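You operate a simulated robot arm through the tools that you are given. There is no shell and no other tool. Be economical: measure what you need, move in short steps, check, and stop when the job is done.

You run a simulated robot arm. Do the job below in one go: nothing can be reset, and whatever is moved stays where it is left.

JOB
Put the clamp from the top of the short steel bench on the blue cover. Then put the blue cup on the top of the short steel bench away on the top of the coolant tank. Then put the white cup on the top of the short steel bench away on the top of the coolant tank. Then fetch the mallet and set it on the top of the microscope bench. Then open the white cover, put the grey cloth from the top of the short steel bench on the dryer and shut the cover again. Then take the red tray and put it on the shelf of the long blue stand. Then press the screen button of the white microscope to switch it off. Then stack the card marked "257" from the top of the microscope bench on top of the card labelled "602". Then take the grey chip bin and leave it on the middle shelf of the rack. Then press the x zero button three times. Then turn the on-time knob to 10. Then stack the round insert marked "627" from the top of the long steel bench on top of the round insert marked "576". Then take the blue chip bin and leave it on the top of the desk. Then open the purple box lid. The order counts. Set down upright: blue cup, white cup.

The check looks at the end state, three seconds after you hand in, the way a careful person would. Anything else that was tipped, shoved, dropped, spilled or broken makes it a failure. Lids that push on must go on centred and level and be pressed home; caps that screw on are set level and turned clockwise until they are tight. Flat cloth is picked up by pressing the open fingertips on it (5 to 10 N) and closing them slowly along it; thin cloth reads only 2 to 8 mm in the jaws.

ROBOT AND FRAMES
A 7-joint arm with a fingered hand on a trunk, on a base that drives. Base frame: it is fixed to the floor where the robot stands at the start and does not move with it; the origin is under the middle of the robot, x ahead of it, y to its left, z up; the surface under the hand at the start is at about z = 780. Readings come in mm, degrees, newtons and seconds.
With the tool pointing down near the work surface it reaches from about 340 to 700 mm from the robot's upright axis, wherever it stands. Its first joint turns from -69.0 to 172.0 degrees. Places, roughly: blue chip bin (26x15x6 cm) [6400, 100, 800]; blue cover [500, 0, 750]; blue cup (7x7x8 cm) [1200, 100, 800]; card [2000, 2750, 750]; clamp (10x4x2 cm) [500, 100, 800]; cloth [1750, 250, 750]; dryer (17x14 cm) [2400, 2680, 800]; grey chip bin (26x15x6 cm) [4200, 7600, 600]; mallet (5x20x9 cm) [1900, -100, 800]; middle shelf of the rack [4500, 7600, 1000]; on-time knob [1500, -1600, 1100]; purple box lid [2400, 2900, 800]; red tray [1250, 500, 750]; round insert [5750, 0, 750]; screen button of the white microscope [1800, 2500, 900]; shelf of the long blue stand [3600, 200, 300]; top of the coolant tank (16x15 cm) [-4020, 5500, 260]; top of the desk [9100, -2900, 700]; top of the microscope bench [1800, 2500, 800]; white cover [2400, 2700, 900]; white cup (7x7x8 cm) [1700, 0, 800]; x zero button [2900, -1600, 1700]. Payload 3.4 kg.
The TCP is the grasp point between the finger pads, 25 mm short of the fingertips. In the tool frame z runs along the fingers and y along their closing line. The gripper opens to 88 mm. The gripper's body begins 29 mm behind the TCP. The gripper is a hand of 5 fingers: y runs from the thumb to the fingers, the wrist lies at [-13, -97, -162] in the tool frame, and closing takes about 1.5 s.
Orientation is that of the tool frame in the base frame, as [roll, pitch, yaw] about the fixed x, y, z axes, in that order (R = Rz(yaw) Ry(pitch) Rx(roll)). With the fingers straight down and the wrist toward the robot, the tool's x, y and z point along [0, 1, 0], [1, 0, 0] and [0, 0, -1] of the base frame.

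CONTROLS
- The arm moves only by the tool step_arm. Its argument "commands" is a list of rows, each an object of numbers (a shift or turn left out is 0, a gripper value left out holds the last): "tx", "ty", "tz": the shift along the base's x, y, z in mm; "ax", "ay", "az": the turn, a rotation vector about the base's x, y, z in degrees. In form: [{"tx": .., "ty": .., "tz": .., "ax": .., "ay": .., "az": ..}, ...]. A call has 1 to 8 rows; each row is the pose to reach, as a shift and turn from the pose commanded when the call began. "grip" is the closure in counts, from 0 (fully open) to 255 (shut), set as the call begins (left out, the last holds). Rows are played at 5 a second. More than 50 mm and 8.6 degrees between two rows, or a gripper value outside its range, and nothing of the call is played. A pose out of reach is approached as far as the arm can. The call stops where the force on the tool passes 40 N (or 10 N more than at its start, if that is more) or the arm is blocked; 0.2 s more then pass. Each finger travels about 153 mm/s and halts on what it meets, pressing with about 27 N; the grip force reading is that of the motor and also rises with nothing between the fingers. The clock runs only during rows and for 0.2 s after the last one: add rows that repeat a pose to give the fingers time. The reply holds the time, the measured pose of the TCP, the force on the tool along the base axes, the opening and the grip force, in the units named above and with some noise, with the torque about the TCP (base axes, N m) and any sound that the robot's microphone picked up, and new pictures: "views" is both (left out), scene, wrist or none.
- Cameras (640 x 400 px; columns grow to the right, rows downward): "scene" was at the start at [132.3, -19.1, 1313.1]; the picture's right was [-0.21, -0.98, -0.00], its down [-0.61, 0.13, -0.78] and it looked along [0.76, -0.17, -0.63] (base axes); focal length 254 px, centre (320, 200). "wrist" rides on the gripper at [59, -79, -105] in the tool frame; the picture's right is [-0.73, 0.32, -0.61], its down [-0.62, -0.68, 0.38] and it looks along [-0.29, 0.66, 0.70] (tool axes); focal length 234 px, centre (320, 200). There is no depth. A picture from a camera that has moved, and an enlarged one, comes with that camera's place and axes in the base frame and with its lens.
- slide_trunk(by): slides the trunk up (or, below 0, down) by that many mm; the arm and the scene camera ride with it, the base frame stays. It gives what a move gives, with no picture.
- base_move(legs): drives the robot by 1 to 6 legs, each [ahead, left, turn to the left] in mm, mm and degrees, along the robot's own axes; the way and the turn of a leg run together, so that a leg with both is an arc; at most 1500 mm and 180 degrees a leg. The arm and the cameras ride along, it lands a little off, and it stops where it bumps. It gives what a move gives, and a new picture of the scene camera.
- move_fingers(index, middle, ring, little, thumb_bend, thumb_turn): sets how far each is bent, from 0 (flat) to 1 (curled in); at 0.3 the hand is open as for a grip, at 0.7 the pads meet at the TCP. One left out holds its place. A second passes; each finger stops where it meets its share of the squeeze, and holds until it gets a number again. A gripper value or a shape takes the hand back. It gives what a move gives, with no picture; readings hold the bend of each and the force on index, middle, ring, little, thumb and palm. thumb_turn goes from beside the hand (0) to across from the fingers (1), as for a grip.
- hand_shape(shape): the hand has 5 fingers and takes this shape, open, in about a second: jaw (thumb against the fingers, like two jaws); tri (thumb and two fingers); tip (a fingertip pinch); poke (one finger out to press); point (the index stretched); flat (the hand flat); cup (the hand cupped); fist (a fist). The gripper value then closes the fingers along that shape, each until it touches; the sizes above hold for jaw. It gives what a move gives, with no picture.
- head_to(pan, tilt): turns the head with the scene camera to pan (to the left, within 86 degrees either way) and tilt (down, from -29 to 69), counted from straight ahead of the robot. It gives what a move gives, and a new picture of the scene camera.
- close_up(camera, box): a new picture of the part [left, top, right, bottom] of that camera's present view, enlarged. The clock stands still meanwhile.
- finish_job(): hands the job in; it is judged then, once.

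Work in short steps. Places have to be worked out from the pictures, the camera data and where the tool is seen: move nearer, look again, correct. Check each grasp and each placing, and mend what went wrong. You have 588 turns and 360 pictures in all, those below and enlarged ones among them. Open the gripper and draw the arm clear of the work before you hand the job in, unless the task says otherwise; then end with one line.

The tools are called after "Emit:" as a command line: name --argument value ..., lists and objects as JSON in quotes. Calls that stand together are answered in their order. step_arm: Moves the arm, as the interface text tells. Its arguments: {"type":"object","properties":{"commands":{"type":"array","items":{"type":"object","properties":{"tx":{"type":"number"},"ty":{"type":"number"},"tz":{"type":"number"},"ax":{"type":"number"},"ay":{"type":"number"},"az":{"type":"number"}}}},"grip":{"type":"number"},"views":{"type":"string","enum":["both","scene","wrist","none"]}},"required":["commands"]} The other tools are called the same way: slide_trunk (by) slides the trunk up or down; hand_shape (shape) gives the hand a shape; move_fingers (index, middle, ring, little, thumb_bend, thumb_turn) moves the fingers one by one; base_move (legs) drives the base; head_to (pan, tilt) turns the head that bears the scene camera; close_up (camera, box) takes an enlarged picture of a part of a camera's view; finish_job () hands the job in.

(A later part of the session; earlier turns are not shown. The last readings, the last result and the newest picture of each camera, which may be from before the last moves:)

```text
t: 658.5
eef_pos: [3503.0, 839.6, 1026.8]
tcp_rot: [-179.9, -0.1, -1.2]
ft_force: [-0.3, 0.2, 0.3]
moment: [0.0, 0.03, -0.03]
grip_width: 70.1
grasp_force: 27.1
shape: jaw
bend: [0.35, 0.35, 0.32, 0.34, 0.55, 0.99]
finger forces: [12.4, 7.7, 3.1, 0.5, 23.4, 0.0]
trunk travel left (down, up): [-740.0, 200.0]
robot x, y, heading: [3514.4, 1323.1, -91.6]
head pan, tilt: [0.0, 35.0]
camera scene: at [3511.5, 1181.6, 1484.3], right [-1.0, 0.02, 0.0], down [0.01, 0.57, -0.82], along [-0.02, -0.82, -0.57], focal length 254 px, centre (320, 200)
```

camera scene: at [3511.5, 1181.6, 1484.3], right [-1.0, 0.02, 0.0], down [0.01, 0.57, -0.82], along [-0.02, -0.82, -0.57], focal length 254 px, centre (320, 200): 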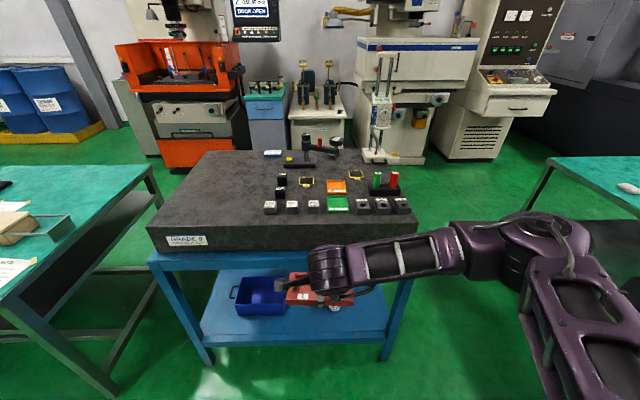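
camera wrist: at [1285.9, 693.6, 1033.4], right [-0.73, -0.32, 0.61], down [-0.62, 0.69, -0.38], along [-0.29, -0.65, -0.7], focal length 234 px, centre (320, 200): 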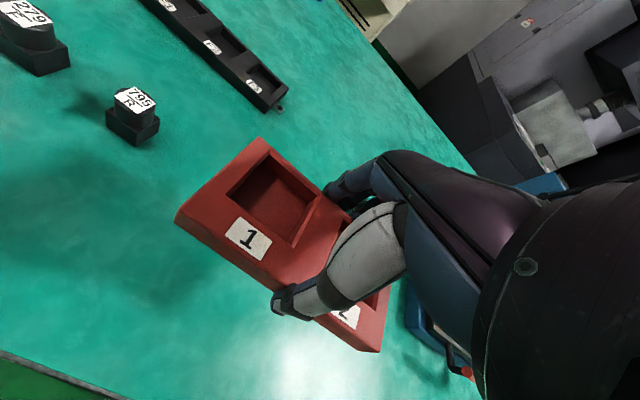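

Shelf is ~z 250 with a bin and a small bottle; free spot in front at ≈(3560,470). Lower the trunk outside the stand first.

Emit:
base_move --legs '[[0, 55, 1.3]]'

Emit:
slide_trunk --by -400

Emit:
slide_trunk --by -260

Emit:
step_arm --commands '[{}]' --views "both"

```text
t: 659.4
eef_pos: [3568.9, 839.1, 1025.3]
tcp_rot: [-179.9, -0.1, 0.2]
ft_force: [1.2, -0.5, -0.9]
moment: [-0.01, 0.02, 0.0]
grip_width: 69.7
grasp_force: 26.8
shape: jaw
bend: [0.35, 0.35, 0.32, 0.34, 0.55, 0.99]
finger forces: [12.4, 7.8, 3.2, 0.6, 23.6, 0.0]
trunk travel left (down, up): [-740.0, 200.0]
robot x, y, heading: [3570.1, 1320.6, -89.6]
head pan, tilt: [0.0, 35.0]
camera scene: at [3569.5, 1180.8, 1484.2], right [-1.0, 0.0, 0.0], down [0.0, 0.57, -0.82], along [0.0, -0.82, -0.57], focal length 254 px, centre (320, 200)
```

scene: 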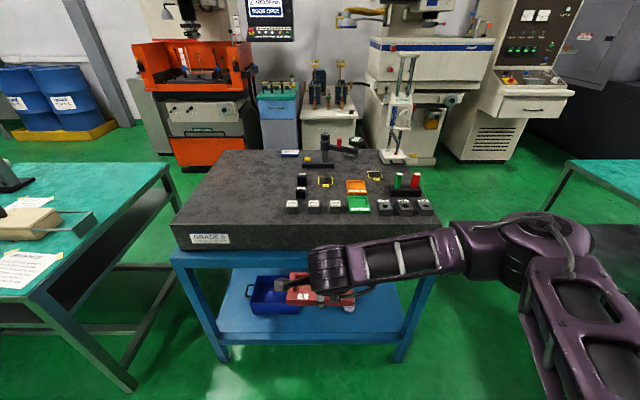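

```text
t: 663.3
eef_pos: [3569.2, 839.5, 626.4]
tcp_rot: [-179.9, -0.1, 0.2]
ft_force: [-0.4, 0.1, -0.4]
moment: [0.01, -0.01, -0.01]
grip_width: 69.9
grasp_force: 26.8
shape: jaw
bend: [0.35, 0.35, 0.32, 0.34, 0.55, 0.99]
finger forces: [12.5, 7.8, 3.1, 0.6, 23.4, 0.1]
trunk travel left (down, up): [-340.0, 600.0]
robot x, y, heading: [3571.2, 1318.2, -89.8]
head pan, tilt: [0.0, 35.0]
```

```text
t: 665.9
eef_pos: [3569.5, 840.5, 366.0]
tcp_rot: [-179.8, -0.1, 0.2]
ft_force: [0.3, -0.2, -1.2]
moment: [0.0, 0.0, 0.01]
grip_width: 69.7
grasp_force: 27.4
shape: jaw
bend: [0.35, 0.35, 0.33, 0.35, 0.55, 0.98]
finger forces: [12.5, 7.6, 3.0, 1.2, 23.9, 0.0]
trunk travel left (down, up): [-80.0, 860.0]
robot x, y, heading: [3573.4, 1317.8, -90.0]
head pan, tilt: [0.0, 35.0]
```

```text
t: 666.3
eef_pos: [3569.4, 840.3, 366.7]
tcp_rot: [-179.9, -0.1, 0.3]
ft_force: [0.4, -0.2, -0.2]
moment: [-0.06, 0.01, -0.01]
grip_width: 69.9
grasp_force: 27.0
shape: jaw
bend: [0.35, 0.35, 0.33, 0.35, 0.55, 0.98]
finger forces: [12.5, 7.6, 3.1, 1.1, 23.8, 0.0]
trunk travel left (down, up): [-80.0, 860.0]
robot x, y, heading: [3572.8, 1320.0, -89.9]
head pan, tilt: [0.0, 35.0]
camera scene: at [3569.7, 1181.1, 824.3], right [-1.0, 0.0, 0.0], down [0.0, 0.57, -0.82], along [0.0, -0.82, -0.57], focal length 254 px, centre (320, 200)
camera wrist: at [3627.9, 917.9, 471.2], right [-0.73, -0.33, 0.61], down [-0.62, 0.68, -0.38], along [-0.29, -0.66, -0.7], focal length 234 px, centre (320, 200)
```

scene: 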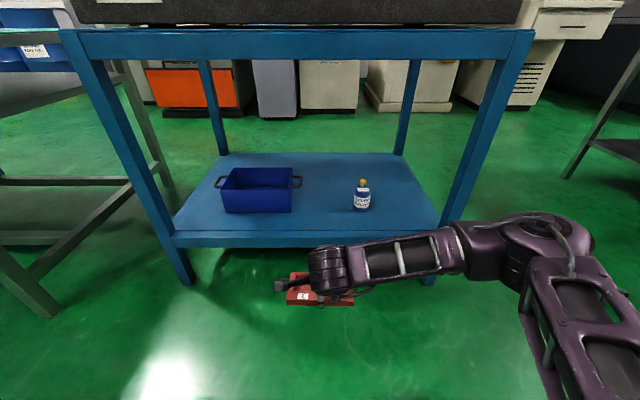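
wrist: 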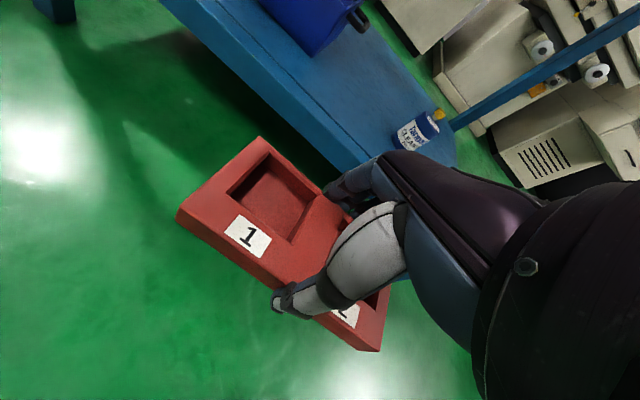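

To keep the elbow clear of the stand's right leg, I'll come in diagonally from the left-front (heading about -130°).

Emit:
base_move --legs '[[0, 0, -40], [-167, 543, 0]]'

Emit:
step_arm --commands '[{"tx": -19, "ty": -23}, {"tx": -38, "ty": -46}]' --views "scene"

```text
t: 671.5
eef_pos: [3777.8, 733.9, 367.1]
tcp_rot: [-180.0, -0.1, -40.5]
ft_force: [0.5, -0.3, -0.9]
moment: [-0.02, 0.01, -0.01]
grip_width: 69.5
grasp_force: 27.1
shape: jaw
bend: [0.35, 0.35, 0.33, 0.35, 0.55, 0.98]
finger forces: [12.5, 7.6, 3.0, 1.2, 23.6, 0.0]
trunk travel left (down, up): [-80.0, 860.0]
robot x, y, heading: [4090.7, 1093.6, -130.4]
head pan, tilt: [0.0, 35.0]
camera scene: at [4000.3, 990.7, 824.3], right [-0.76, 0.65, 0.0], down [0.37, 0.44, -0.82], along [-0.53, -0.62, -0.57], focal length 254 px, centre (320, 200)
```

scene: 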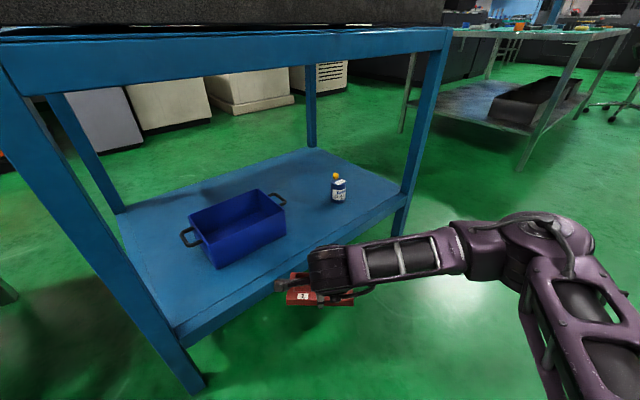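

```text
t: 672.0
eef_pos: [3739.5, 686.9, 365.8]
tcp_rot: [-179.8, -0.1, -40.3]
ft_force: [-0.1, 0.4, 0.0]
moment: [-0.01, 0.02, -0.01]
grip_width: 69.5
grasp_force: 27.1
shape: jaw
bend: [0.35, 0.35, 0.33, 0.35, 0.55, 0.98]
finger forces: [12.6, 7.8, 3.1, 1.1, 23.7, 0.0]
trunk travel left (down, up): [-80.0, 860.0]
robot x, y, heading: [4092.5, 1095.2, -130.4]
head pan, tilt: [0.0, 35.0]
camera scene: at [4000.3, 990.7, 824.3], right [-0.76, 0.65, 0.0], down [0.37, 0.44, -0.82], along [-0.53, -0.62, -0.57], focal length 254 px, centre (320, 200)
```

scene: 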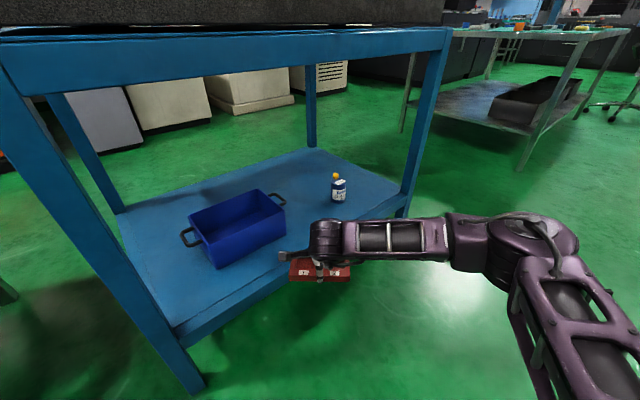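

Emit:
base_move --legs '[[210, 8, 0]]'

Emit:
step_arm --commands '[{}]' --views "wrist"

```text
t: 673.7
eef_pos: [3612.3, 523.5, 365.9]
tcp_rot: [-179.9, -0.1, -40.4]
ft_force: [-0.8, -0.3, -1.9]
moment: [0.03, 0.0, 0.03]
grip_width: 69.5
grasp_force: 27.1
shape: jaw
bend: [0.35, 0.35, 0.33, 0.35, 0.55, 0.98]
finger forces: [12.7, 7.7, 3.1, 1.1, 23.7, 0.0]
trunk travel left (down, up): [-80.0, 860.0]
robot x, y, heading: [3960.3, 931.7, -130.6]
head pan, tilt: [0.0, 35.0]
camera scene: at [3871.0, 827.2, 824.3], right [-0.76, 0.65, 0.0], down [0.37, 0.44, -0.82], along [-0.53, -0.62, -0.57], focal length 254 px, centre (320, 200)
```

scene: 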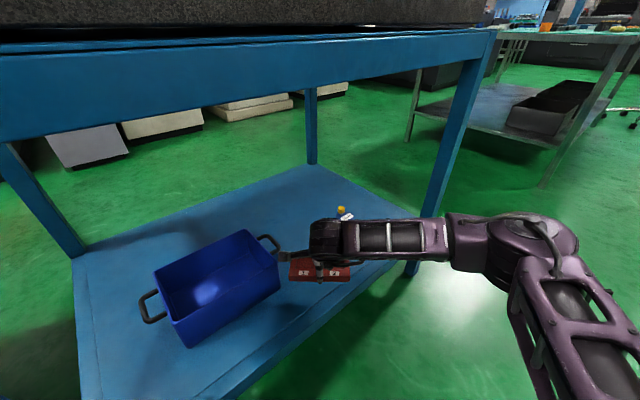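

```text
t: 674.1
eef_pos: [3610.2, 522.7, 366.6]
tcp_rot: [-180.0, -0.1, -40.5]
ft_force: [0.3, 0.5, -0.4]
moment: [-0.01, 0.02, -0.01]
grip_width: 69.5
grasp_force: 27.1
shape: jaw
bend: [0.35, 0.35, 0.33, 0.35, 0.55, 0.98]
finger forces: [12.6, 7.7, 3.1, 1.1, 23.7, 0.0]
trunk travel left (down, up): [-80.0, 860.0]
robot x, y, heading: [3964.5, 934.6, -130.4]
head pan, tilt: [0.0, 35.0]
camera wrist: at [3706.6, 544.4, 471.1], right [-0.76, 0.23, 0.61], down [-0.03, 0.92, -0.38], along [-0.64, -0.31, -0.7], focal length 234 px, centre (320, 200)
```

wrist: 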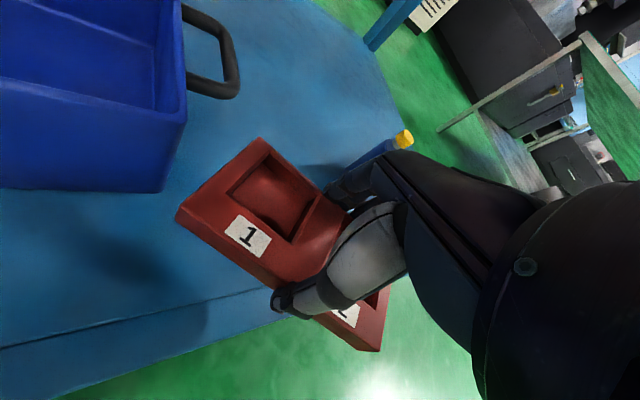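

Emit:
base_move --legs '[[96, 3, 0]]'

Emit:
step_arm --commands '[{"tz": -20}, {"tz": -40}, {"tz": -50}, {"tz": -56}]' --views "both"

```text
t: 675.2
eef_pos: [3549.5, 448.0, 365.4]
tcp_rot: [-179.9, -0.1, -40.4]
ft_force: [0.3, -0.3, 0.2]
moment: [-0.01, -0.01, -0.01]
grip_width: 69.7
grasp_force: 27.0
shape: jaw
bend: [0.35, 0.35, 0.33, 0.35, 0.55, 0.98]
finger forces: [12.7, 7.7, 3.0, 1.1, 23.7, 0.0]
trunk travel left (down, up): [-80.0, 860.0]
robot x, y, heading: [3905.4, 858.1, -130.6]
head pan, tilt: [0.0, 35.0]
camera scene: at [3810.7, 752.3, 824.3], right [-0.76, 0.65, 0.0], down [0.37, 0.44, -0.82], along [-0.53, -0.62, -0.57], focal length 254 px, centre (320, 200)
```

scene: 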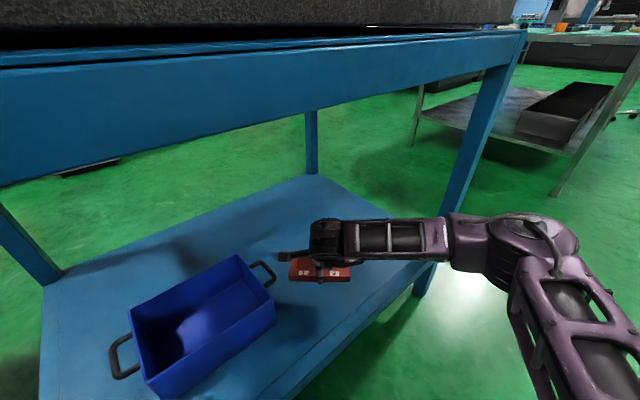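

```text
t: 676.2
eef_pos: [3550.0, 449.7, 310.6]
tcp_rot: [-179.9, 0.0, -40.4]
ft_force: [0.0, -0.2, 0.4]
moment: [-0.02, -0.02, -0.02]
grip_width: 69.5
grasp_force: 26.9
shape: jaw
bend: [0.35, 0.35, 0.33, 0.35, 0.55, 0.98]
finger forces: [12.9, 7.7, 3.1, 1.0, 23.6, 0.0]
trunk travel left (down, up): [-80.0, 860.0]
robot x, y, heading: [3901.9, 857.2, -130.5]
head pan, tilt: [0.0, 35.0]
camera scene: at [3810.7, 752.3, 824.3], right [-0.76, 0.65, 0.0], down [0.37, 0.44, -0.82], along [-0.53, -0.62, -0.57], focal length 254 px, centre (320, 200)
camera wrist: at [3646.0, 469.9, 416.2], right [-0.76, 0.23, 0.6], down [-0.03, 0.92, -0.38], along [-0.64, -0.31, -0.7], focal length 234 px, centre (320, 200)
```

scene: 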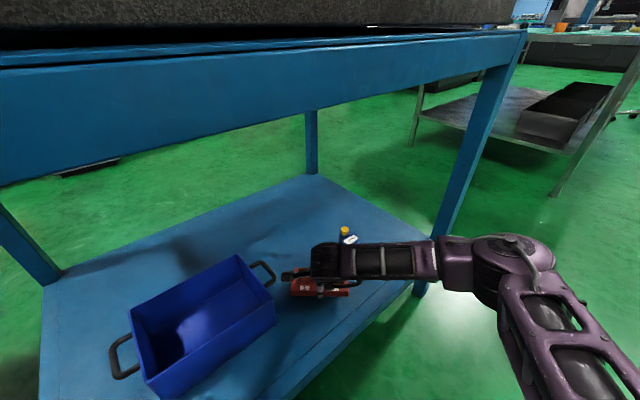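
wrist: 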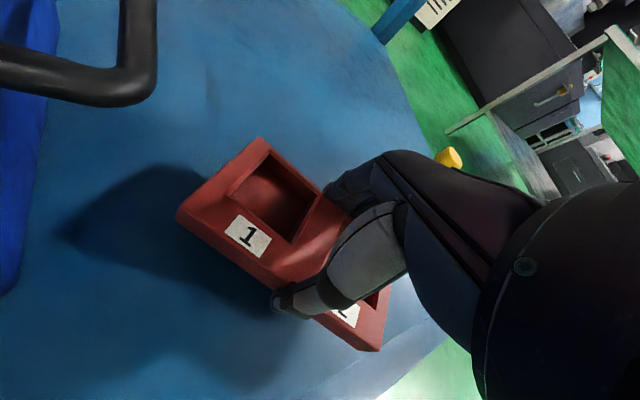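

Emit:
step_arm --commands '[{"tz": -8}, {"tz": -14}, {"tz": -18}, {"tz": -22}, {"tz": -26}, {"tz": -30}, {"tz": -34}, {"tz": -38}]' --views "none"

```text
t: 678.0
eef_pos: [3550.2, 448.2, 278.6]
tcp_rot: [179.5, -0.3, -40.4]
ft_force: [0.0, 2.7, 29.9]
moment: [0.01, 0.06, -0.02]
grip_width: 68.7
grasp_force: 26.9
shape: jaw
bend: [0.35, 0.35, 0.33, 0.35, 0.55, 0.98]
finger forces: [15.3, 7.7, 3.5, 1.7, 26.7, 0.1]
trunk travel left (down, up): [-80.0, 860.0]
robot x, y, heading: [3901.9, 859.2, -130.6]
head pan, tilt: [0.0, 35.0]
```

Contact on the shelf. Ease and release, then withdraw up and back.

Emit:
step_arm --commands '[{"tz": 4}, {"tz": 4}, {"tz": 4}, {"tz": 4}, {"tz": 4}, {"tz": 4}]' --grip 0 --views "none"

Emit:
step_arm --commands '[{"tz": 20}, {"tz": 45}, {"tz": 75}]' --views "wrist"

Emit:
base_move --legs '[[-330, 0, 0]]'

```text
t: 679.4
eef_pos: [3550.7, 449.4, 277.2]
tcp_rot: [180.0, -0.1, -40.4]
ft_force: [3.7, 3.5, 11.1]
moment: [-0.2, 0.34, 0.0]
grip_width: 83.7
grasp_force: 0.1
shape: jaw
bend: [0.3, 0.32, 0.3, 0.3, 0.3, 0.98]
finger forces: [0.0, 10.9, 0.0, 0.1, 0.0, 0.0]
trunk travel left (down, up): [-80.0, 860.0]
robot x, y, heading: [3899.1, 859.0, -130.7]
head pan, tilt: [0.0, 35.0]
```

```text
t: 680.2
eef_pos: [3550.0, 448.8, 350.3]
tcp_rot: [-179.8, -0.1, -40.4]
ft_force: [0.0, 0.4, -0.7]
moment: [-0.02, -0.01, 0.0]
grip_width: 88.1
grasp_force: 0.1
shape: jaw
bend: [0.3, 0.3, 0.3, 0.3, 0.3, 0.98]
finger forces: [0.0, 0.0, 0.0, 0.1, 0.1, 0.0]
trunk travel left (down, up): [-80.0, 860.0]
robot x, y, heading: [3901.8, 854.7, -130.4]
head pan, tilt: [0.0, 35.0]
camera wrist: at [3646.1, 469.8, 456.0], right [-0.76, 0.22, 0.61], down [-0.03, 0.92, -0.38], along [-0.64, -0.31, -0.7], focal length 234 px, centre (320, 200)
```

wrist: 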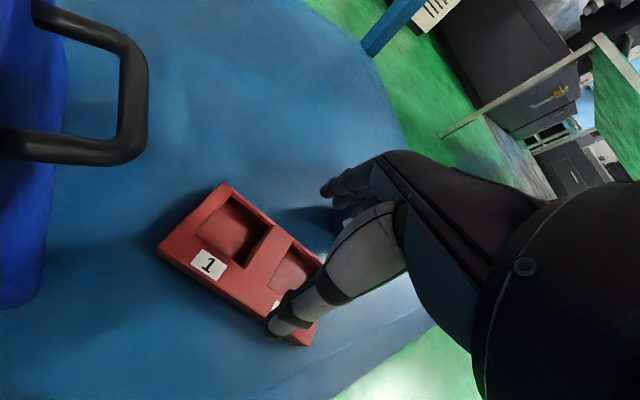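

```text
t: 682.4
eef_pos: [3765.1, 700.3, 350.6]
tcp_rot: [-179.9, -0.1, -40.4]
ft_force: [-0.6, 0.0, -0.6]
moment: [-0.01, -0.02, 0.04]
grip_width: 87.6
grasp_force: 0.1
shape: jaw
bend: [0.3, 0.3, 0.3, 0.3, 0.3, 0.98]
finger forces: [0.1, 0.0, 0.0, 0.0, 0.0, 0.1]
trunk travel left (down, up): [-80.0, 860.0]
robot x, y, heading: [4116.2, 1107.4, -130.3]
head pan, tilt: [0.0, 35.0]
camera scene: at [4025.5, 1003.2, 824.3], right [-0.76, 0.65, 0.0], down [0.37, 0.44, -0.82], along [-0.53, -0.62, -0.57], focal length 254 px, centre (320, 200)
```

scene: 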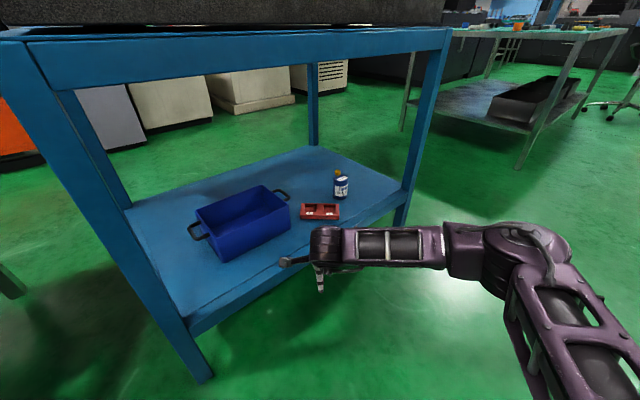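

Tray sits on the shelf. Now drive to the rear of the microscope bench for the screen button and the cards; raise the trunk first.

Emit:
slide_trunk --by 400

Emit:
slide_trunk --by 290

Emit:
base_move --legs '[[-100, 0, 40.3], [-200, 0, 0], [0, -860, 0], [-1500, 0, 0], [-450, 0, 0]]'

```text
t: 686.2
eef_pos: [3765.3, 698.7, 751.1]
tcp_rot: [-179.9, -0.2, -40.4]
ft_force: [-1.1, 0.1, 0.2]
moment: [0.02, -0.04, 0.0]
grip_width: 87.8
grasp_force: 0.2
shape: jaw
bend: [0.3, 0.3, 0.3, 0.3, 0.3, 0.98]
finger forces: [0.1, 0.0, 0.0, 0.0, 0.0, 0.1]
trunk travel left (down, up): [-480.0, 460.0]
robot x, y, heading: [4118.5, 1109.7, -130.3]
head pan, tilt: [0.0, 35.0]
```

```text
t: 689.1
eef_pos: [3764.7, 699.0, 1041.4]
tcp_rot: [-179.9, -0.1, -40.4]
ft_force: [-0.2, -0.2, -0.8]
moment: [0.02, 0.01, -0.03]
grip_width: 87.6
grasp_force: 0.1
shape: jaw
bend: [0.3, 0.3, 0.3, 0.3, 0.3, 0.98]
finger forces: [0.1, 0.0, 0.1, 0.1, 0.0, 0.1]
trunk travel left (down, up): [-770.0, 170.0]
robot x, y, heading: [4114.9, 1109.7, -130.5]
head pan, tilt: [0.0, 35.0]
```

```text
t: 706.1
eef_pos: [3321.1, 2813.8, 1042.4]
tcp_rot: [-180.0, -0.1, -1.1]
ft_force: [-1.2, 0.2, 0.7]
moment: [0.01, -0.01, 0.01]
grip_width: 87.8
grasp_force: 0.1
shape: jaw
bend: [0.3, 0.3, 0.3, 0.3, 0.3, 0.98]
finger forces: [0.0, 0.0, 0.0, 0.1, 0.0, 0.0]
trunk travel left (down, up): [-770.0, 170.0]
robot x, y, heading: [3334.2, 3354.4, -91.4]
head pan, tilt: [0.0, 35.0]
camera scene: at [3329.5, 3215.1, 1514.3], right [-1.0, 0.02, 0.0], down [0.01, 0.57, -0.82], along [-0.02, -0.82, -0.57], focal length 254 px, centre (320, 200)
```

scene: 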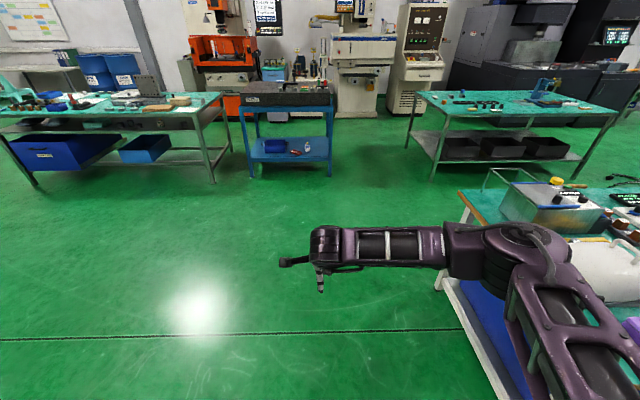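

Emit:
slide_trunk --by 120

Emit:
base_move --legs '[[-20, 0, 1.4], [0, -1000, 0]]'

```text
t: 707.6
eef_pos: [3320.9, 2813.7, 1160.7]
tcp_rot: [-179.9, -0.1, -1.1]
ft_force: [0.1, 0.0, -0.5]
moment: [0.0, 0.01, -0.03]
grip_width: 87.5
grasp_force: 0.1
shape: jaw
bend: [0.3, 0.3, 0.3, 0.3, 0.3, 0.98]
finger forces: [0.0, 0.0, 0.0, 0.0, 0.0, 0.0]
trunk travel left (down, up): [-890.0, 50.0]
robot x, y, heading: [3334.1, 3355.8, -91.0]
head pan, tilt: [0.0, 35.0]
```

```text
t: 713.2
eef_pos: [2314.0, 2842.8, 1162.5]
tcp_rot: [-179.9, 0.0, -1.0]
ft_force: [0.6, -0.1, -0.1]
moment: [0.0, 0.03, -0.03]
grip_width: 87.5
grasp_force: 0.1
shape: jaw
bend: [0.3, 0.3, 0.3, 0.3, 0.3, 0.98]
finger forces: [0.0, 0.0, 0.0, 0.0, 0.1, 0.0]
trunk travel left (down, up): [-890.0, 50.0]
robot x, y, heading: [2329.5, 3380.5, -91.0]
head pan, tilt: [0.0, 35.0]
camera scene: at [2323.1, 3243.3, 1634.3], right [-1.0, 0.02, 0.0], down [0.01, 0.57, -0.82], along [-0.02, -0.82, -0.57], focal length 254 px, centre (320, 200)
```

scene: 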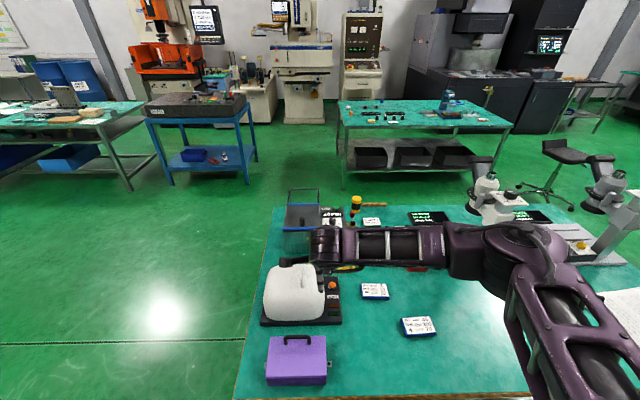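

Emit:
base_move --legs '[[0, -530, 1.0]]'

Emit:
head_to --pan 0 --tilt 50

```text
t: 716.3
eef_pos: [1795.0, 2847.6, 1161.5]
tcp_rot: [-179.9, -0.1, 0.1]
ft_force: [0.0, -0.7, 0.0]
moment: [0.0, -0.01, 0.02]
grip_width: 87.7
grasp_force: 0.1
shape: jaw
bend: [0.3, 0.3, 0.3, 0.3, 0.3, 0.98]
finger forces: [0.0, 0.1, 0.0, 0.0, 0.0, 0.1]
trunk travel left (down, up): [-890.0, 50.0]
robot x, y, heading: [1796.6, 3385.9, -89.8]
head pan, tilt: [0.0, 35.0]
camera scene: at [1795.4, 3248.2, 1634.3], right [-1.0, 0.0, 0.0], down [0.0, 0.57, -0.82], along [0.0, -0.82, -0.57], focal length 254 px, centre (320, 200)
```

scene: 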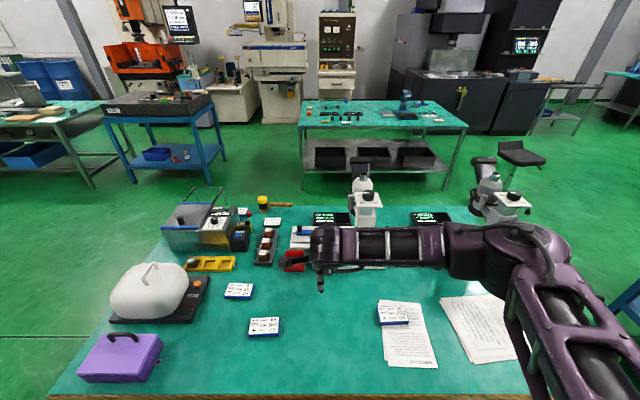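

```text
t: 717.0
eef_pos: [1794.1, 2846.8, 1161.9]
tcp_rot: [-179.8, -0.1, 0.1]
ft_force: [-1.0, 0.0, -0.6]
moment: [0.02, -0.02, 0.01]
grip_width: 87.7
grasp_force: 0.0
shape: jaw
bend: [0.3, 0.3, 0.3, 0.3, 0.3, 0.98]
finger forces: [0.1, 0.0, 0.0, 0.0, 0.0, 0.0]
trunk travel left (down, up): [-890.0, 50.0]
robot x, y, heading: [1796.7, 3382.9, -89.8]
head pan, tilt: [0.0, 50.0]
camera scene: at [1794.2, 3259.2, 1612.6], right [-1.0, 0.0, 0.0], down [0.0, 0.77, -0.64], along [0.0, -0.64, -0.77], focal length 254 px, centre (320, 200)
```

scene: 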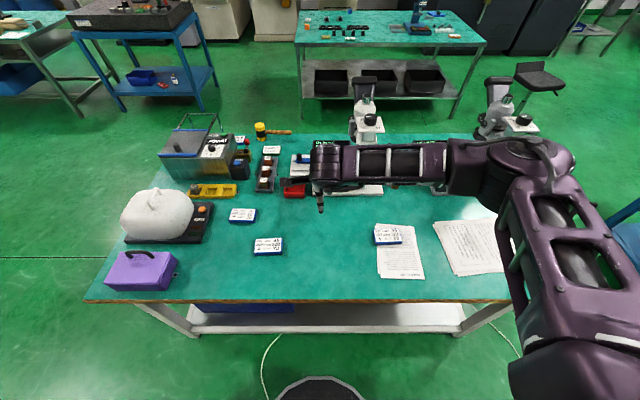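

Cards: 602 at ≈(2103,2661), 257 at ≈(1543,2750). Move closer to the bench and look at the microscope's control box with the wrist camera.

Emit:
base_move --legs '[[140, 0, 0]]'

Emit:
step_arm --commands '[{"tx": 20}, {"tx": 50}]' --views "wrist"

```text
t: 718.4
eef_pos: [1796.7, 2706.5, 1162.6]
tcp_rot: [-180.0, -0.1, 0.4]
ft_force: [1.0, 0.4, -0.6]
moment: [-0.01, 0.02, 0.0]
grip_width: 87.6
grasp_force: 0.0
shape: jaw
bend: [0.3, 0.3, 0.3, 0.3, 0.3, 0.98]
finger forces: [0.0, 0.0, 0.1, 0.0, 0.0, 0.0]
trunk travel left (down, up): [-890.0, 50.0]
robot x, y, heading: [1794.2, 3245.4, -89.7]
head pan, tilt: [0.0, 50.0]
camera scene: at [1795.3, 3119.0, 1612.8], right [-1.0, 0.0, 0.0], down [0.0, 0.77, -0.64], along [0.0, -0.64, -0.77], focal length 254 px, centre (320, 200)
```

scene: 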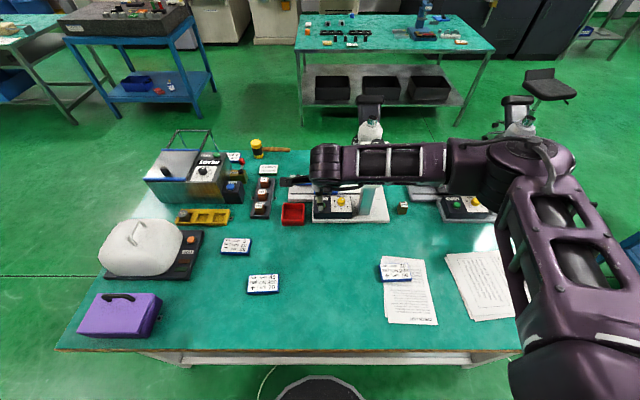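

```text
t: 719.0
eef_pos: [1849.0, 2703.7, 1159.9]
tcp_rot: [-179.8, 0.0, 0.3]
ft_force: [-0.3, -0.1, 0.8]
moment: [0.0, 0.0, 0.01]
grip_width: 87.6
grasp_force: 0.1
shape: jaw
bend: [0.3, 0.3, 0.3, 0.3, 0.3, 0.98]
finger forces: [0.0, 0.0, 0.0, 0.0, 0.0, 0.0]
trunk travel left (down, up): [-890.0, 50.0]
robot x, y, heading: [1796.7, 3243.8, -89.6]
head pan, tilt: [0.0, 50.0]
camera wrist: at [1907.7, 2781.3, 1265.4], right [-0.72, -0.33, 0.61], down [-0.63, 0.68, -0.38], along [-0.29, -0.66, -0.7], focal length 234 px, centre (320, 200)
```

wrist: 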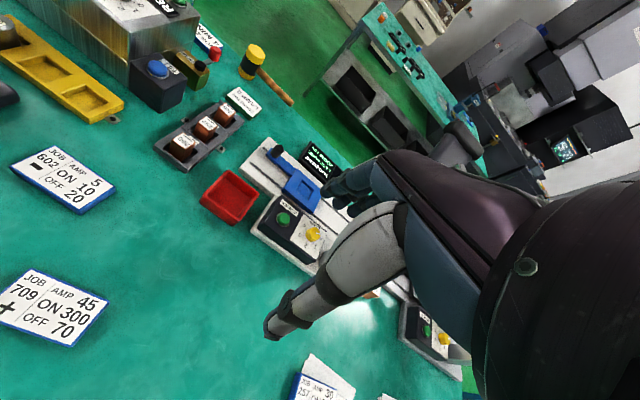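

Emit:
close_up --camera "scene" --box '[280, 180, 400, 235]'

Emit:
close_up --camera "wrist" --box '[240, 180, 340, 260]'

```text
5.33 times, centred on (340, 208) of scene
camera zoom: at [1798.0, 3116.7, 1612.5], right [-1.0, 0.0, 0.0], down [0.0, 0.77, -0.64], along [0.0, -0.64, -0.77], focal length 1356 px, centre (213, 160)
```

zoom: 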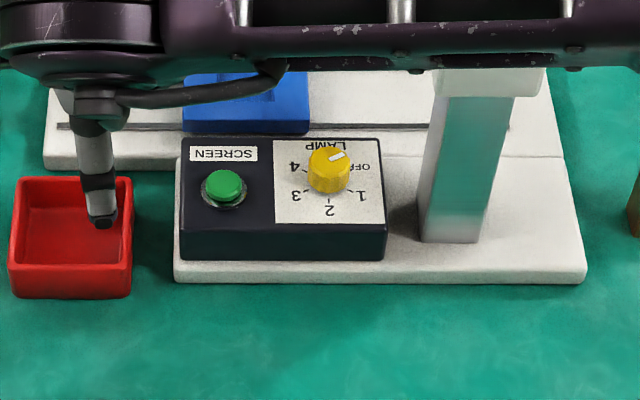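

```text
5.00 times, centred on (290, 220) of wrist
camera zoom: at [1907.7, 2781.3, 1265.4], right [-0.72, -0.33, 0.61], down [-0.63, 0.68, -0.38], along [-0.29, -0.66, -0.7], focal length 1171 px, centre (470, 100)
```

zoom: 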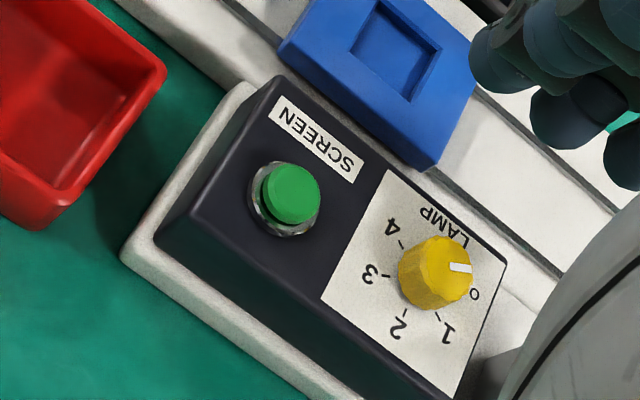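

Button at ≈(1791,2499), z≈842. Take the poke shape and see where the finger points.

Emit:
hand_shape --shape "poke"

Emit:
step_arm --commands '[{}]' --views "both"

```text
t: 719.9
eef_pos: [1846.0, 2702.5, 1161.1]
tcp_rot: [-179.9, -0.1, 0.3]
ft_force: [-0.5, 0.1, -0.1]
moment: [0.01, 0.02, 0.0]
grip_width: 0.0
grasp_force: 0.0
shape: poke
bend: [0.7, 0.7, 0.99, 0.99, 1.0, 1.0]
finger forces: [0.0, 0.0, 0.0, 0.0, 0.0, 0.1]
trunk travel left (down, up): [-890.0, 50.0]
robot x, y, heading: [1794.3, 3245.5, -89.8]
head pan, tilt: [0.0, 50.0]
```

```text
t: 720.3
eef_pos: [1847.3, 2703.0, 1161.3]
tcp_rot: [-179.9, -0.1, 0.2]
ft_force: [0.3, 0.2, 0.7]
moment: [0.0, 0.02, -0.02]
grip_width: 0.0
grasp_force: 0.0
shape: poke
bend: [0.7, 0.7, 0.99, 0.99, 1.0, 1.0]
finger forces: [0.0, 0.0, 0.1, 0.1, 0.0, 0.0]
trunk travel left (down, up): [-890.0, 50.0]
robot x, y, heading: [1796.5, 3242.6, -89.7]
head pan, tilt: [0.0, 50.0]
camera scene: at [1795.2, 3116.5, 1612.5], right [-1.0, 0.0, 0.0], down [0.0, 0.77, -0.64], along [0.0, -0.64, -0.77], focal length 254 px, centre (320, 200)
camera wrist: at [1905.3, 2781.1, 1265.7], right [-0.73, -0.33, 0.6], down [-0.63, 0.68, -0.38], along [-0.28, -0.66, -0.7], focal length 234 px, centre (320, 200)
```

scene: 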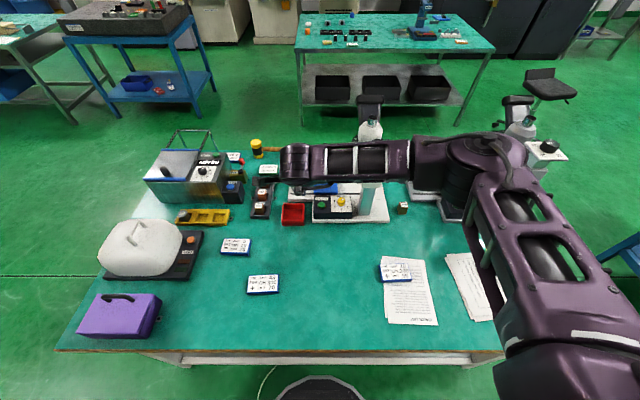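
wrist: 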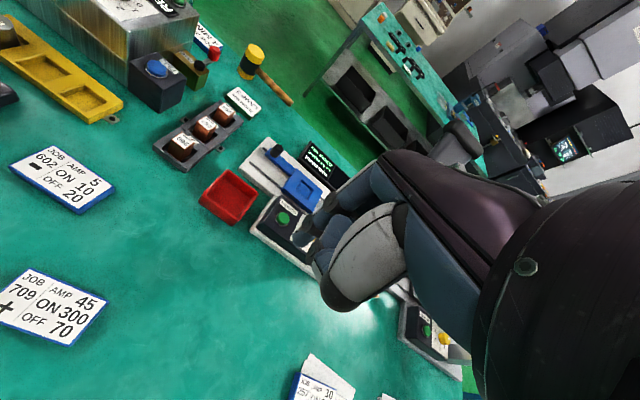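

In poke the fingertip is right at the TCP axis, 25 mm ahead. Curl the middle finger away, lower the trunk, and come closer with the finger tilted 30° forward for reach.

Emit:
move_fingers --middle 1.0

Emit:
slide_trunk --by -180

Emit:
base_move --legs '[[35, 0, 0]]'

Emit:
step_arm --commands '[{"tx": -14, "ty": -30, "ax": -8}, {"tx": -28, "ty": -60, "ax": -16}, {"tx": -42, "ty": -90, "ax": -24}, {"tx": -56, "ty": -115, "ax": -30}]' --views "both"

```text
t: 721.3
eef_pos: [1848.2, 2703.6, 1161.7]
tcp_rot: [-179.9, -0.1, 0.2]
ft_force: [0.2, 0.8, -0.8]
moment: [0.0, 0.0, 0.0]
grip_width: 22.9
grasp_force: 0.0
shape: fingers
bend: [0.7, 1.0, 0.99, 0.99, 1.0, 1.0]
finger forces: [0.0, 0.0, 0.0, 0.0, 0.0, 0.1]
trunk travel left (down, up): [-890.0, 50.0]
robot x, y, heading: [1798.5, 3245.0, -89.7]
head pan, tilt: [0.0, 50.0]
```

```text
t: 723.3
eef_pos: [1846.8, 2702.9, 980.9]
tcp_rot: [-179.9, -0.1, 0.4]
ft_force: [-0.2, -0.5, -0.4]
moment: [0.0, -0.02, 0.01]
grip_width: 22.9
grasp_force: 0.0
shape: fingers
bend: [0.7, 1.0, 0.99, 0.99, 1.0, 1.0]
finger forces: [0.0, 0.1, 0.0, 0.1, 0.0, 0.0]
trunk travel left (down, up): [-710.0, 230.0]
robot x, y, heading: [1794.3, 3246.0, -89.8]
head pan, tilt: [0.0, 50.0]
```

```text
t: 724.1
eef_pos: [1846.5, 2668.7, 981.0]
tcp_rot: [-179.9, -0.1, 0.3]
ft_force: [-0.9, 0.7, 0.1]
moment: [0.02, 0.04, -0.04]
grip_width: 22.7
grasp_force: 0.0
shape: fingers
bend: [0.7, 1.0, 0.99, 0.99, 1.0, 1.0]
finger forces: [0.0, 0.1, 0.0, 0.0, 0.0, 0.0]
trunk travel left (down, up): [-710.0, 230.0]
robot x, y, heading: [1800.1, 3211.7, -90.0]
head pan, tilt: [0.0, 50.0]
camera scene: at [1795.5, 3083.1, 1432.6], right [-1.0, 0.0, 0.0], down [0.0, 0.77, -0.64], along [0.0, -0.64, -0.77], focal length 254 px, centre (320, 200)
```

scene: 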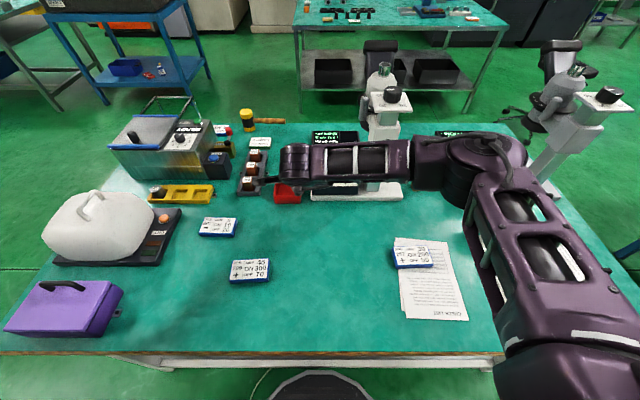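

```text
t: 725.1
eef_pos: [1793.1, 2555.3, 980.1]
tcp_rot: [150.0, 0.2, 0.5]
ft_force: [-0.2, 0.1, -0.1]
moment: [-0.04, -0.02, -0.01]
grip_width: 22.7
grasp_force: 0.0
shape: fingers
bend: [0.7, 1.0, 0.99, 0.99, 1.0, 1.0]
finger forces: [0.1, 0.0, 0.0, 0.0, 0.1, 0.0]
trunk travel left (down, up): [-710.0, 230.0]
robot x, y, heading: [1796.2, 3207.9, -89.8]
head pan, tilt: [0.0, 50.0]
camera scene: at [1797.7, 3082.3, 1432.5], right [-1.0, 0.0, 0.0], down [0.0, 0.77, -0.64], along [0.0, -0.64, -0.77], focal length 254 px, centre (320, 200)
camera wrist: at [1851.8, 2675.4, 1031.4], right [-0.72, 0.02, 0.69], down [-0.63, 0.39, -0.67], along [-0.28, -0.92, -0.27], focal length 234 px, centre (320, 200)
```

scene: 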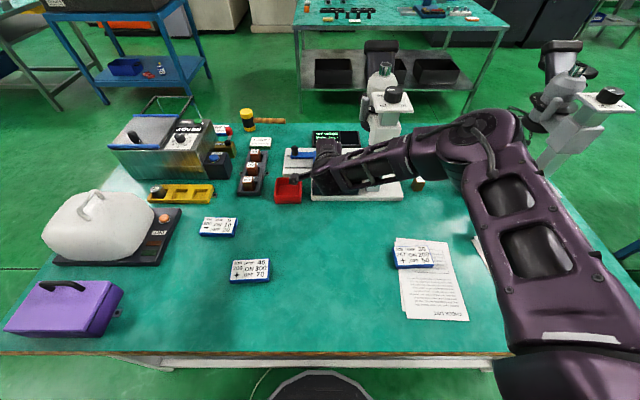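
wrist: 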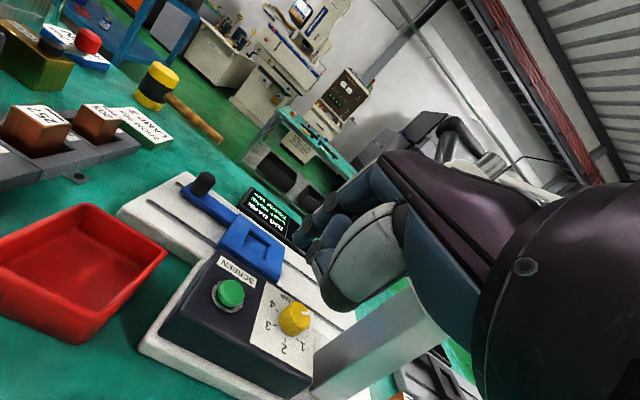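

Button at ≈(1791,2496,842). Bring the fingertip to about 20 mm above it.

Emit:
step_arm --commands '[{"tx": -1, "ty": -16, "tz": -30}, {"tx": -2, "ty": -32, "tz": -62}, {"tx": -2, "ty": -47, "tz": -95}]' --views "both"

```text
t: 725.9
eef_pos: [1790.9, 2505.5, 885.6]
tcp_rot: [150.1, 0.0, 0.5]
ft_force: [0.3, 0.3, -0.5]
moment: [-0.02, 0.0, 0.01]
grip_width: 22.8
grasp_force: 0.1
shape: fingers
bend: [0.7, 1.0, 0.99, 0.99, 1.0, 1.0]
finger forces: [0.0, 0.1, 0.0, 0.0, 0.1, 0.0]
trunk travel left (down, up): [-710.0, 230.0]
robot x, y, heading: [1798.1, 3207.5, -90.0]
head pan, tilt: [0.0, 50.0]
camera scene: at [1795.7, 3081.4, 1432.5], right [-1.0, 0.0, 0.0], down [0.0, 0.77, -0.64], along [0.0, -0.64, -0.77], focal length 254 px, centre (320, 200)
camera wrist: at [1849.7, 2625.5, 936.7], right [-0.73, 0.02, 0.69], down [-0.63, 0.4, -0.67], along [-0.28, -0.92, -0.28], focal length 234 px, centre (320, 200)
```

scene: 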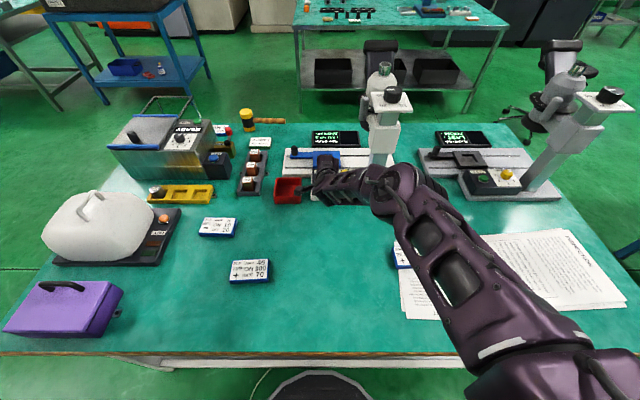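
wrist: 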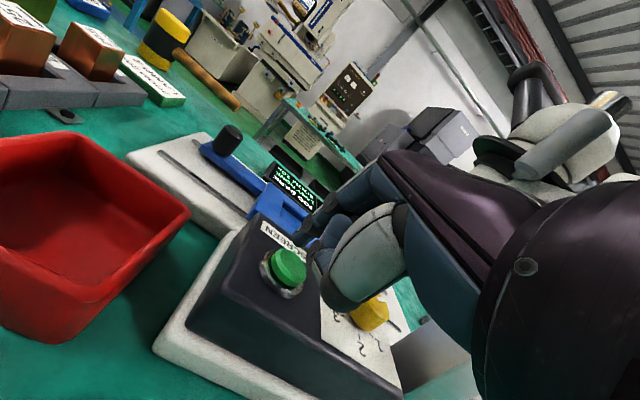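

Fingertip is right above the button. Press straight down in small steps.

Emit:
step_arm --commands '[{"tz": -6, "ty": 1}, {"tz": -10, "ty": 1}, {"tz": -13, "ty": 1}, {"tz": -16, "ty": 1}, {"tz": -18, "ty": 1}]' --views "wrist"

```text
t: 727.1
eef_pos: [1789.4, 2508.5, 870.2]
tcp_rot: [150.0, 0.1, 0.1]
ft_force: [0.1, 0.7, 7.2]
moment: [-0.05, -0.08, 0.01]
grip_width: 22.7
grasp_force: 3.7
shape: fingers
bend: [0.7, 1.0, 0.99, 0.99, 1.0, 1.0]
finger forces: [6.5, 0.0, 0.0, 0.0, 0.0, 0.0]
trunk travel left (down, up): [-710.0, 230.0]
robot x, y, heading: [1795.2, 3210.1, -89.7]
head pan, tilt: [0.0, 50.0]
heard: click
camera wrist: at [1848.7, 2627.8, 921.1], right [-0.72, 0.02, 0.69], down [-0.63, 0.4, -0.67], along [-0.29, -0.92, -0.28], focal length 234 px, centre (320, 200)
```

wrist: 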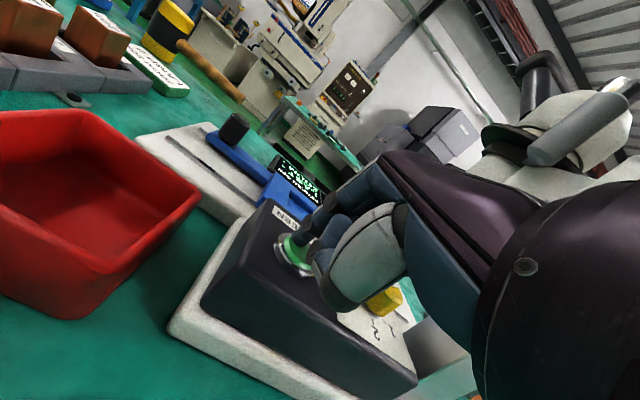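

A click was heard with 7 N. Lift off and check the screen reads off.

Emit:
step_arm --commands '[{"tz": 25}, {"tz": 60, "ty": 20}, {"tz": 100, "ty": 45}]' --views "none"

Emit:
close_up --camera "scene" --box '[270, 120, 430, 220]'

```text
t: 727.9
eef_pos: [1789.4, 2553.3, 970.9]
tcp_rot: [150.1, 0.1, 0.3]
ft_force: [0.4, 0.5, -0.4]
moment: [-0.01, 0.0, -0.03]
grip_width: 22.7
grasp_force: 0.1
shape: fingers
bend: [0.7, 1.0, 0.99, 0.99, 1.0, 1.0]
finger forces: [0.1, 0.0, 0.1, 0.1, 0.0, 0.1]
trunk travel left (down, up): [-710.0, 230.0]
robot x, y, heading: [1800.2, 3208.2, -89.8]
head pan, tilt: [0.0, 50.0]
```

```text
4.00 times, centred on (350, 170) of scene
camera zoom: at [1794.7, 3083.5, 1432.6], right [-1.0, 0.0, 0.0], down [0.0, 0.77, -0.64], along [0.0, -0.64, -0.77], focal length 1017 px, centre (200, 320)
```

zoom: 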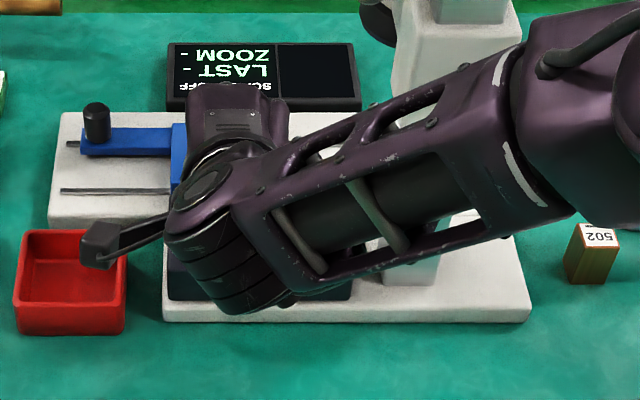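

Screen reads "SCREEN OFF". Retract, set the hand vertical and open, then move to card 257.

Emit:
step_arm --commands '[{"ty": 30, "ax": 8, "tz": 10}, {"ty": 70, "ax": 16, "tz": 20}, {"ty": 110, "ax": 24, "tz": 30}, {"ty": 140, "ax": 30, "tz": 40}]' --views "none"

Emit:
hand_shape --shape "jaw"

Emit:
base_move --legs '[[0, -250, 0]]'

Emit:
step_arm --commands '[{}]' --views "wrist"

```text
t: 728.9
eef_pos: [1790.0, 2695.3, 1008.1]
tcp_rot: [-179.8, -0.2, 0.3]
ft_force: [-0.1, 0.0, -0.3]
moment: [0.01, 0.0, 0.04]
grip_width: 23.0
grasp_force: 0.0
shape: fingers
bend: [0.7, 1.0, 0.99, 0.99, 1.0, 1.0]
finger forces: [0.1, 0.0, 0.0, 0.0, 0.0, 0.0]
trunk travel left (down, up): [-710.0, 230.0]
robot x, y, heading: [1796.7, 3213.0, -89.8]
head pan, tilt: [0.0, 50.0]
```

```text
t: 729.8
eef_pos: [1788.8, 2694.0, 1008.2]
tcp_rot: [-179.9, -0.1, 0.2]
ft_force: [-0.2, 0.1, -0.2]
moment: [-0.05, -0.01, 0.02]
grip_width: 87.9
grasp_force: 0.0
shape: jaw
bend: [0.3, 0.3, 0.3, 0.3, 0.3, 0.98]
finger forces: [0.0, 0.0, 0.0, 0.1, 0.0, 0.0]
trunk travel left (down, up): [-710.0, 230.0]
robot x, y, heading: [1799.3, 3209.4, -89.8]
head pan, tilt: [0.0, 50.0]
```

```text
t: 731.6
eef_pos: [1544.6, 2692.4, 1009.1]
tcp_rot: [-179.9, -0.1, 0.7]
ft_force: [-0.4, -0.3, -0.9]
moment: [0.01, -0.02, 0.01]
grip_width: 88.1
grasp_force: 0.0
shape: jaw
bend: [0.3, 0.3, 0.3, 0.3, 0.3, 0.98]
finger forces: [0.1, 0.0, 0.1, 0.1, 0.0, 0.0]
trunk travel left (down, up): [-710.0, 230.0]
robot x, y, heading: [1550.5, 3209.5, -89.8]
head pan, tilt: [0.0, 50.0]
camera scene: at [1548.5, 3081.0, 1432.5], right [-1.0, -0.01, 0.0], down [-0.01, 0.77, -0.64], along [0.01, -0.64, -0.77], focal length 254 px, centre (320, 200)
```

scene: 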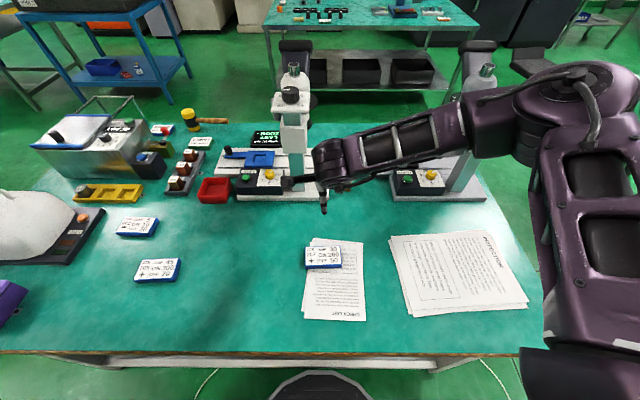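

```text
t: 732.0
eef_pos: [1544.6, 2692.1, 1009.6]
tcp_rot: [-179.9, 0.0, 0.6]
ft_force: [-0.3, 0.2, -0.3]
moment: [-0.02, 0.01, -0.02]
grip_width: 88.0
grasp_force: 0.0
shape: jaw
bend: [0.3, 0.3, 0.3, 0.3, 0.3, 0.98]
finger forces: [0.0, 0.1, 0.0, 0.0, 0.0, 0.0]
trunk travel left (down, up): [-710.0, 230.0]
robot x, y, heading: [1549.2, 3213.1, -89.6]
head pan, tilt: [0.0, 50.0]
camera wrist: at [1603.3, 2771.1, 1113.3], right [-0.72, -0.33, 0.61], down [-0.63, 0.68, -0.38], along [-0.28, -0.66, -0.7], focal length 234 px, centre (320, 200)
```

wrist: 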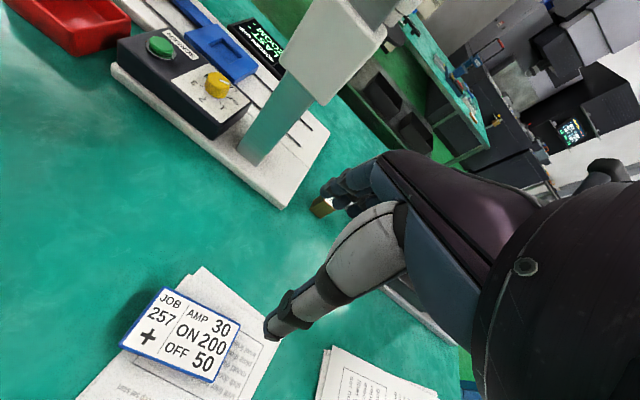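

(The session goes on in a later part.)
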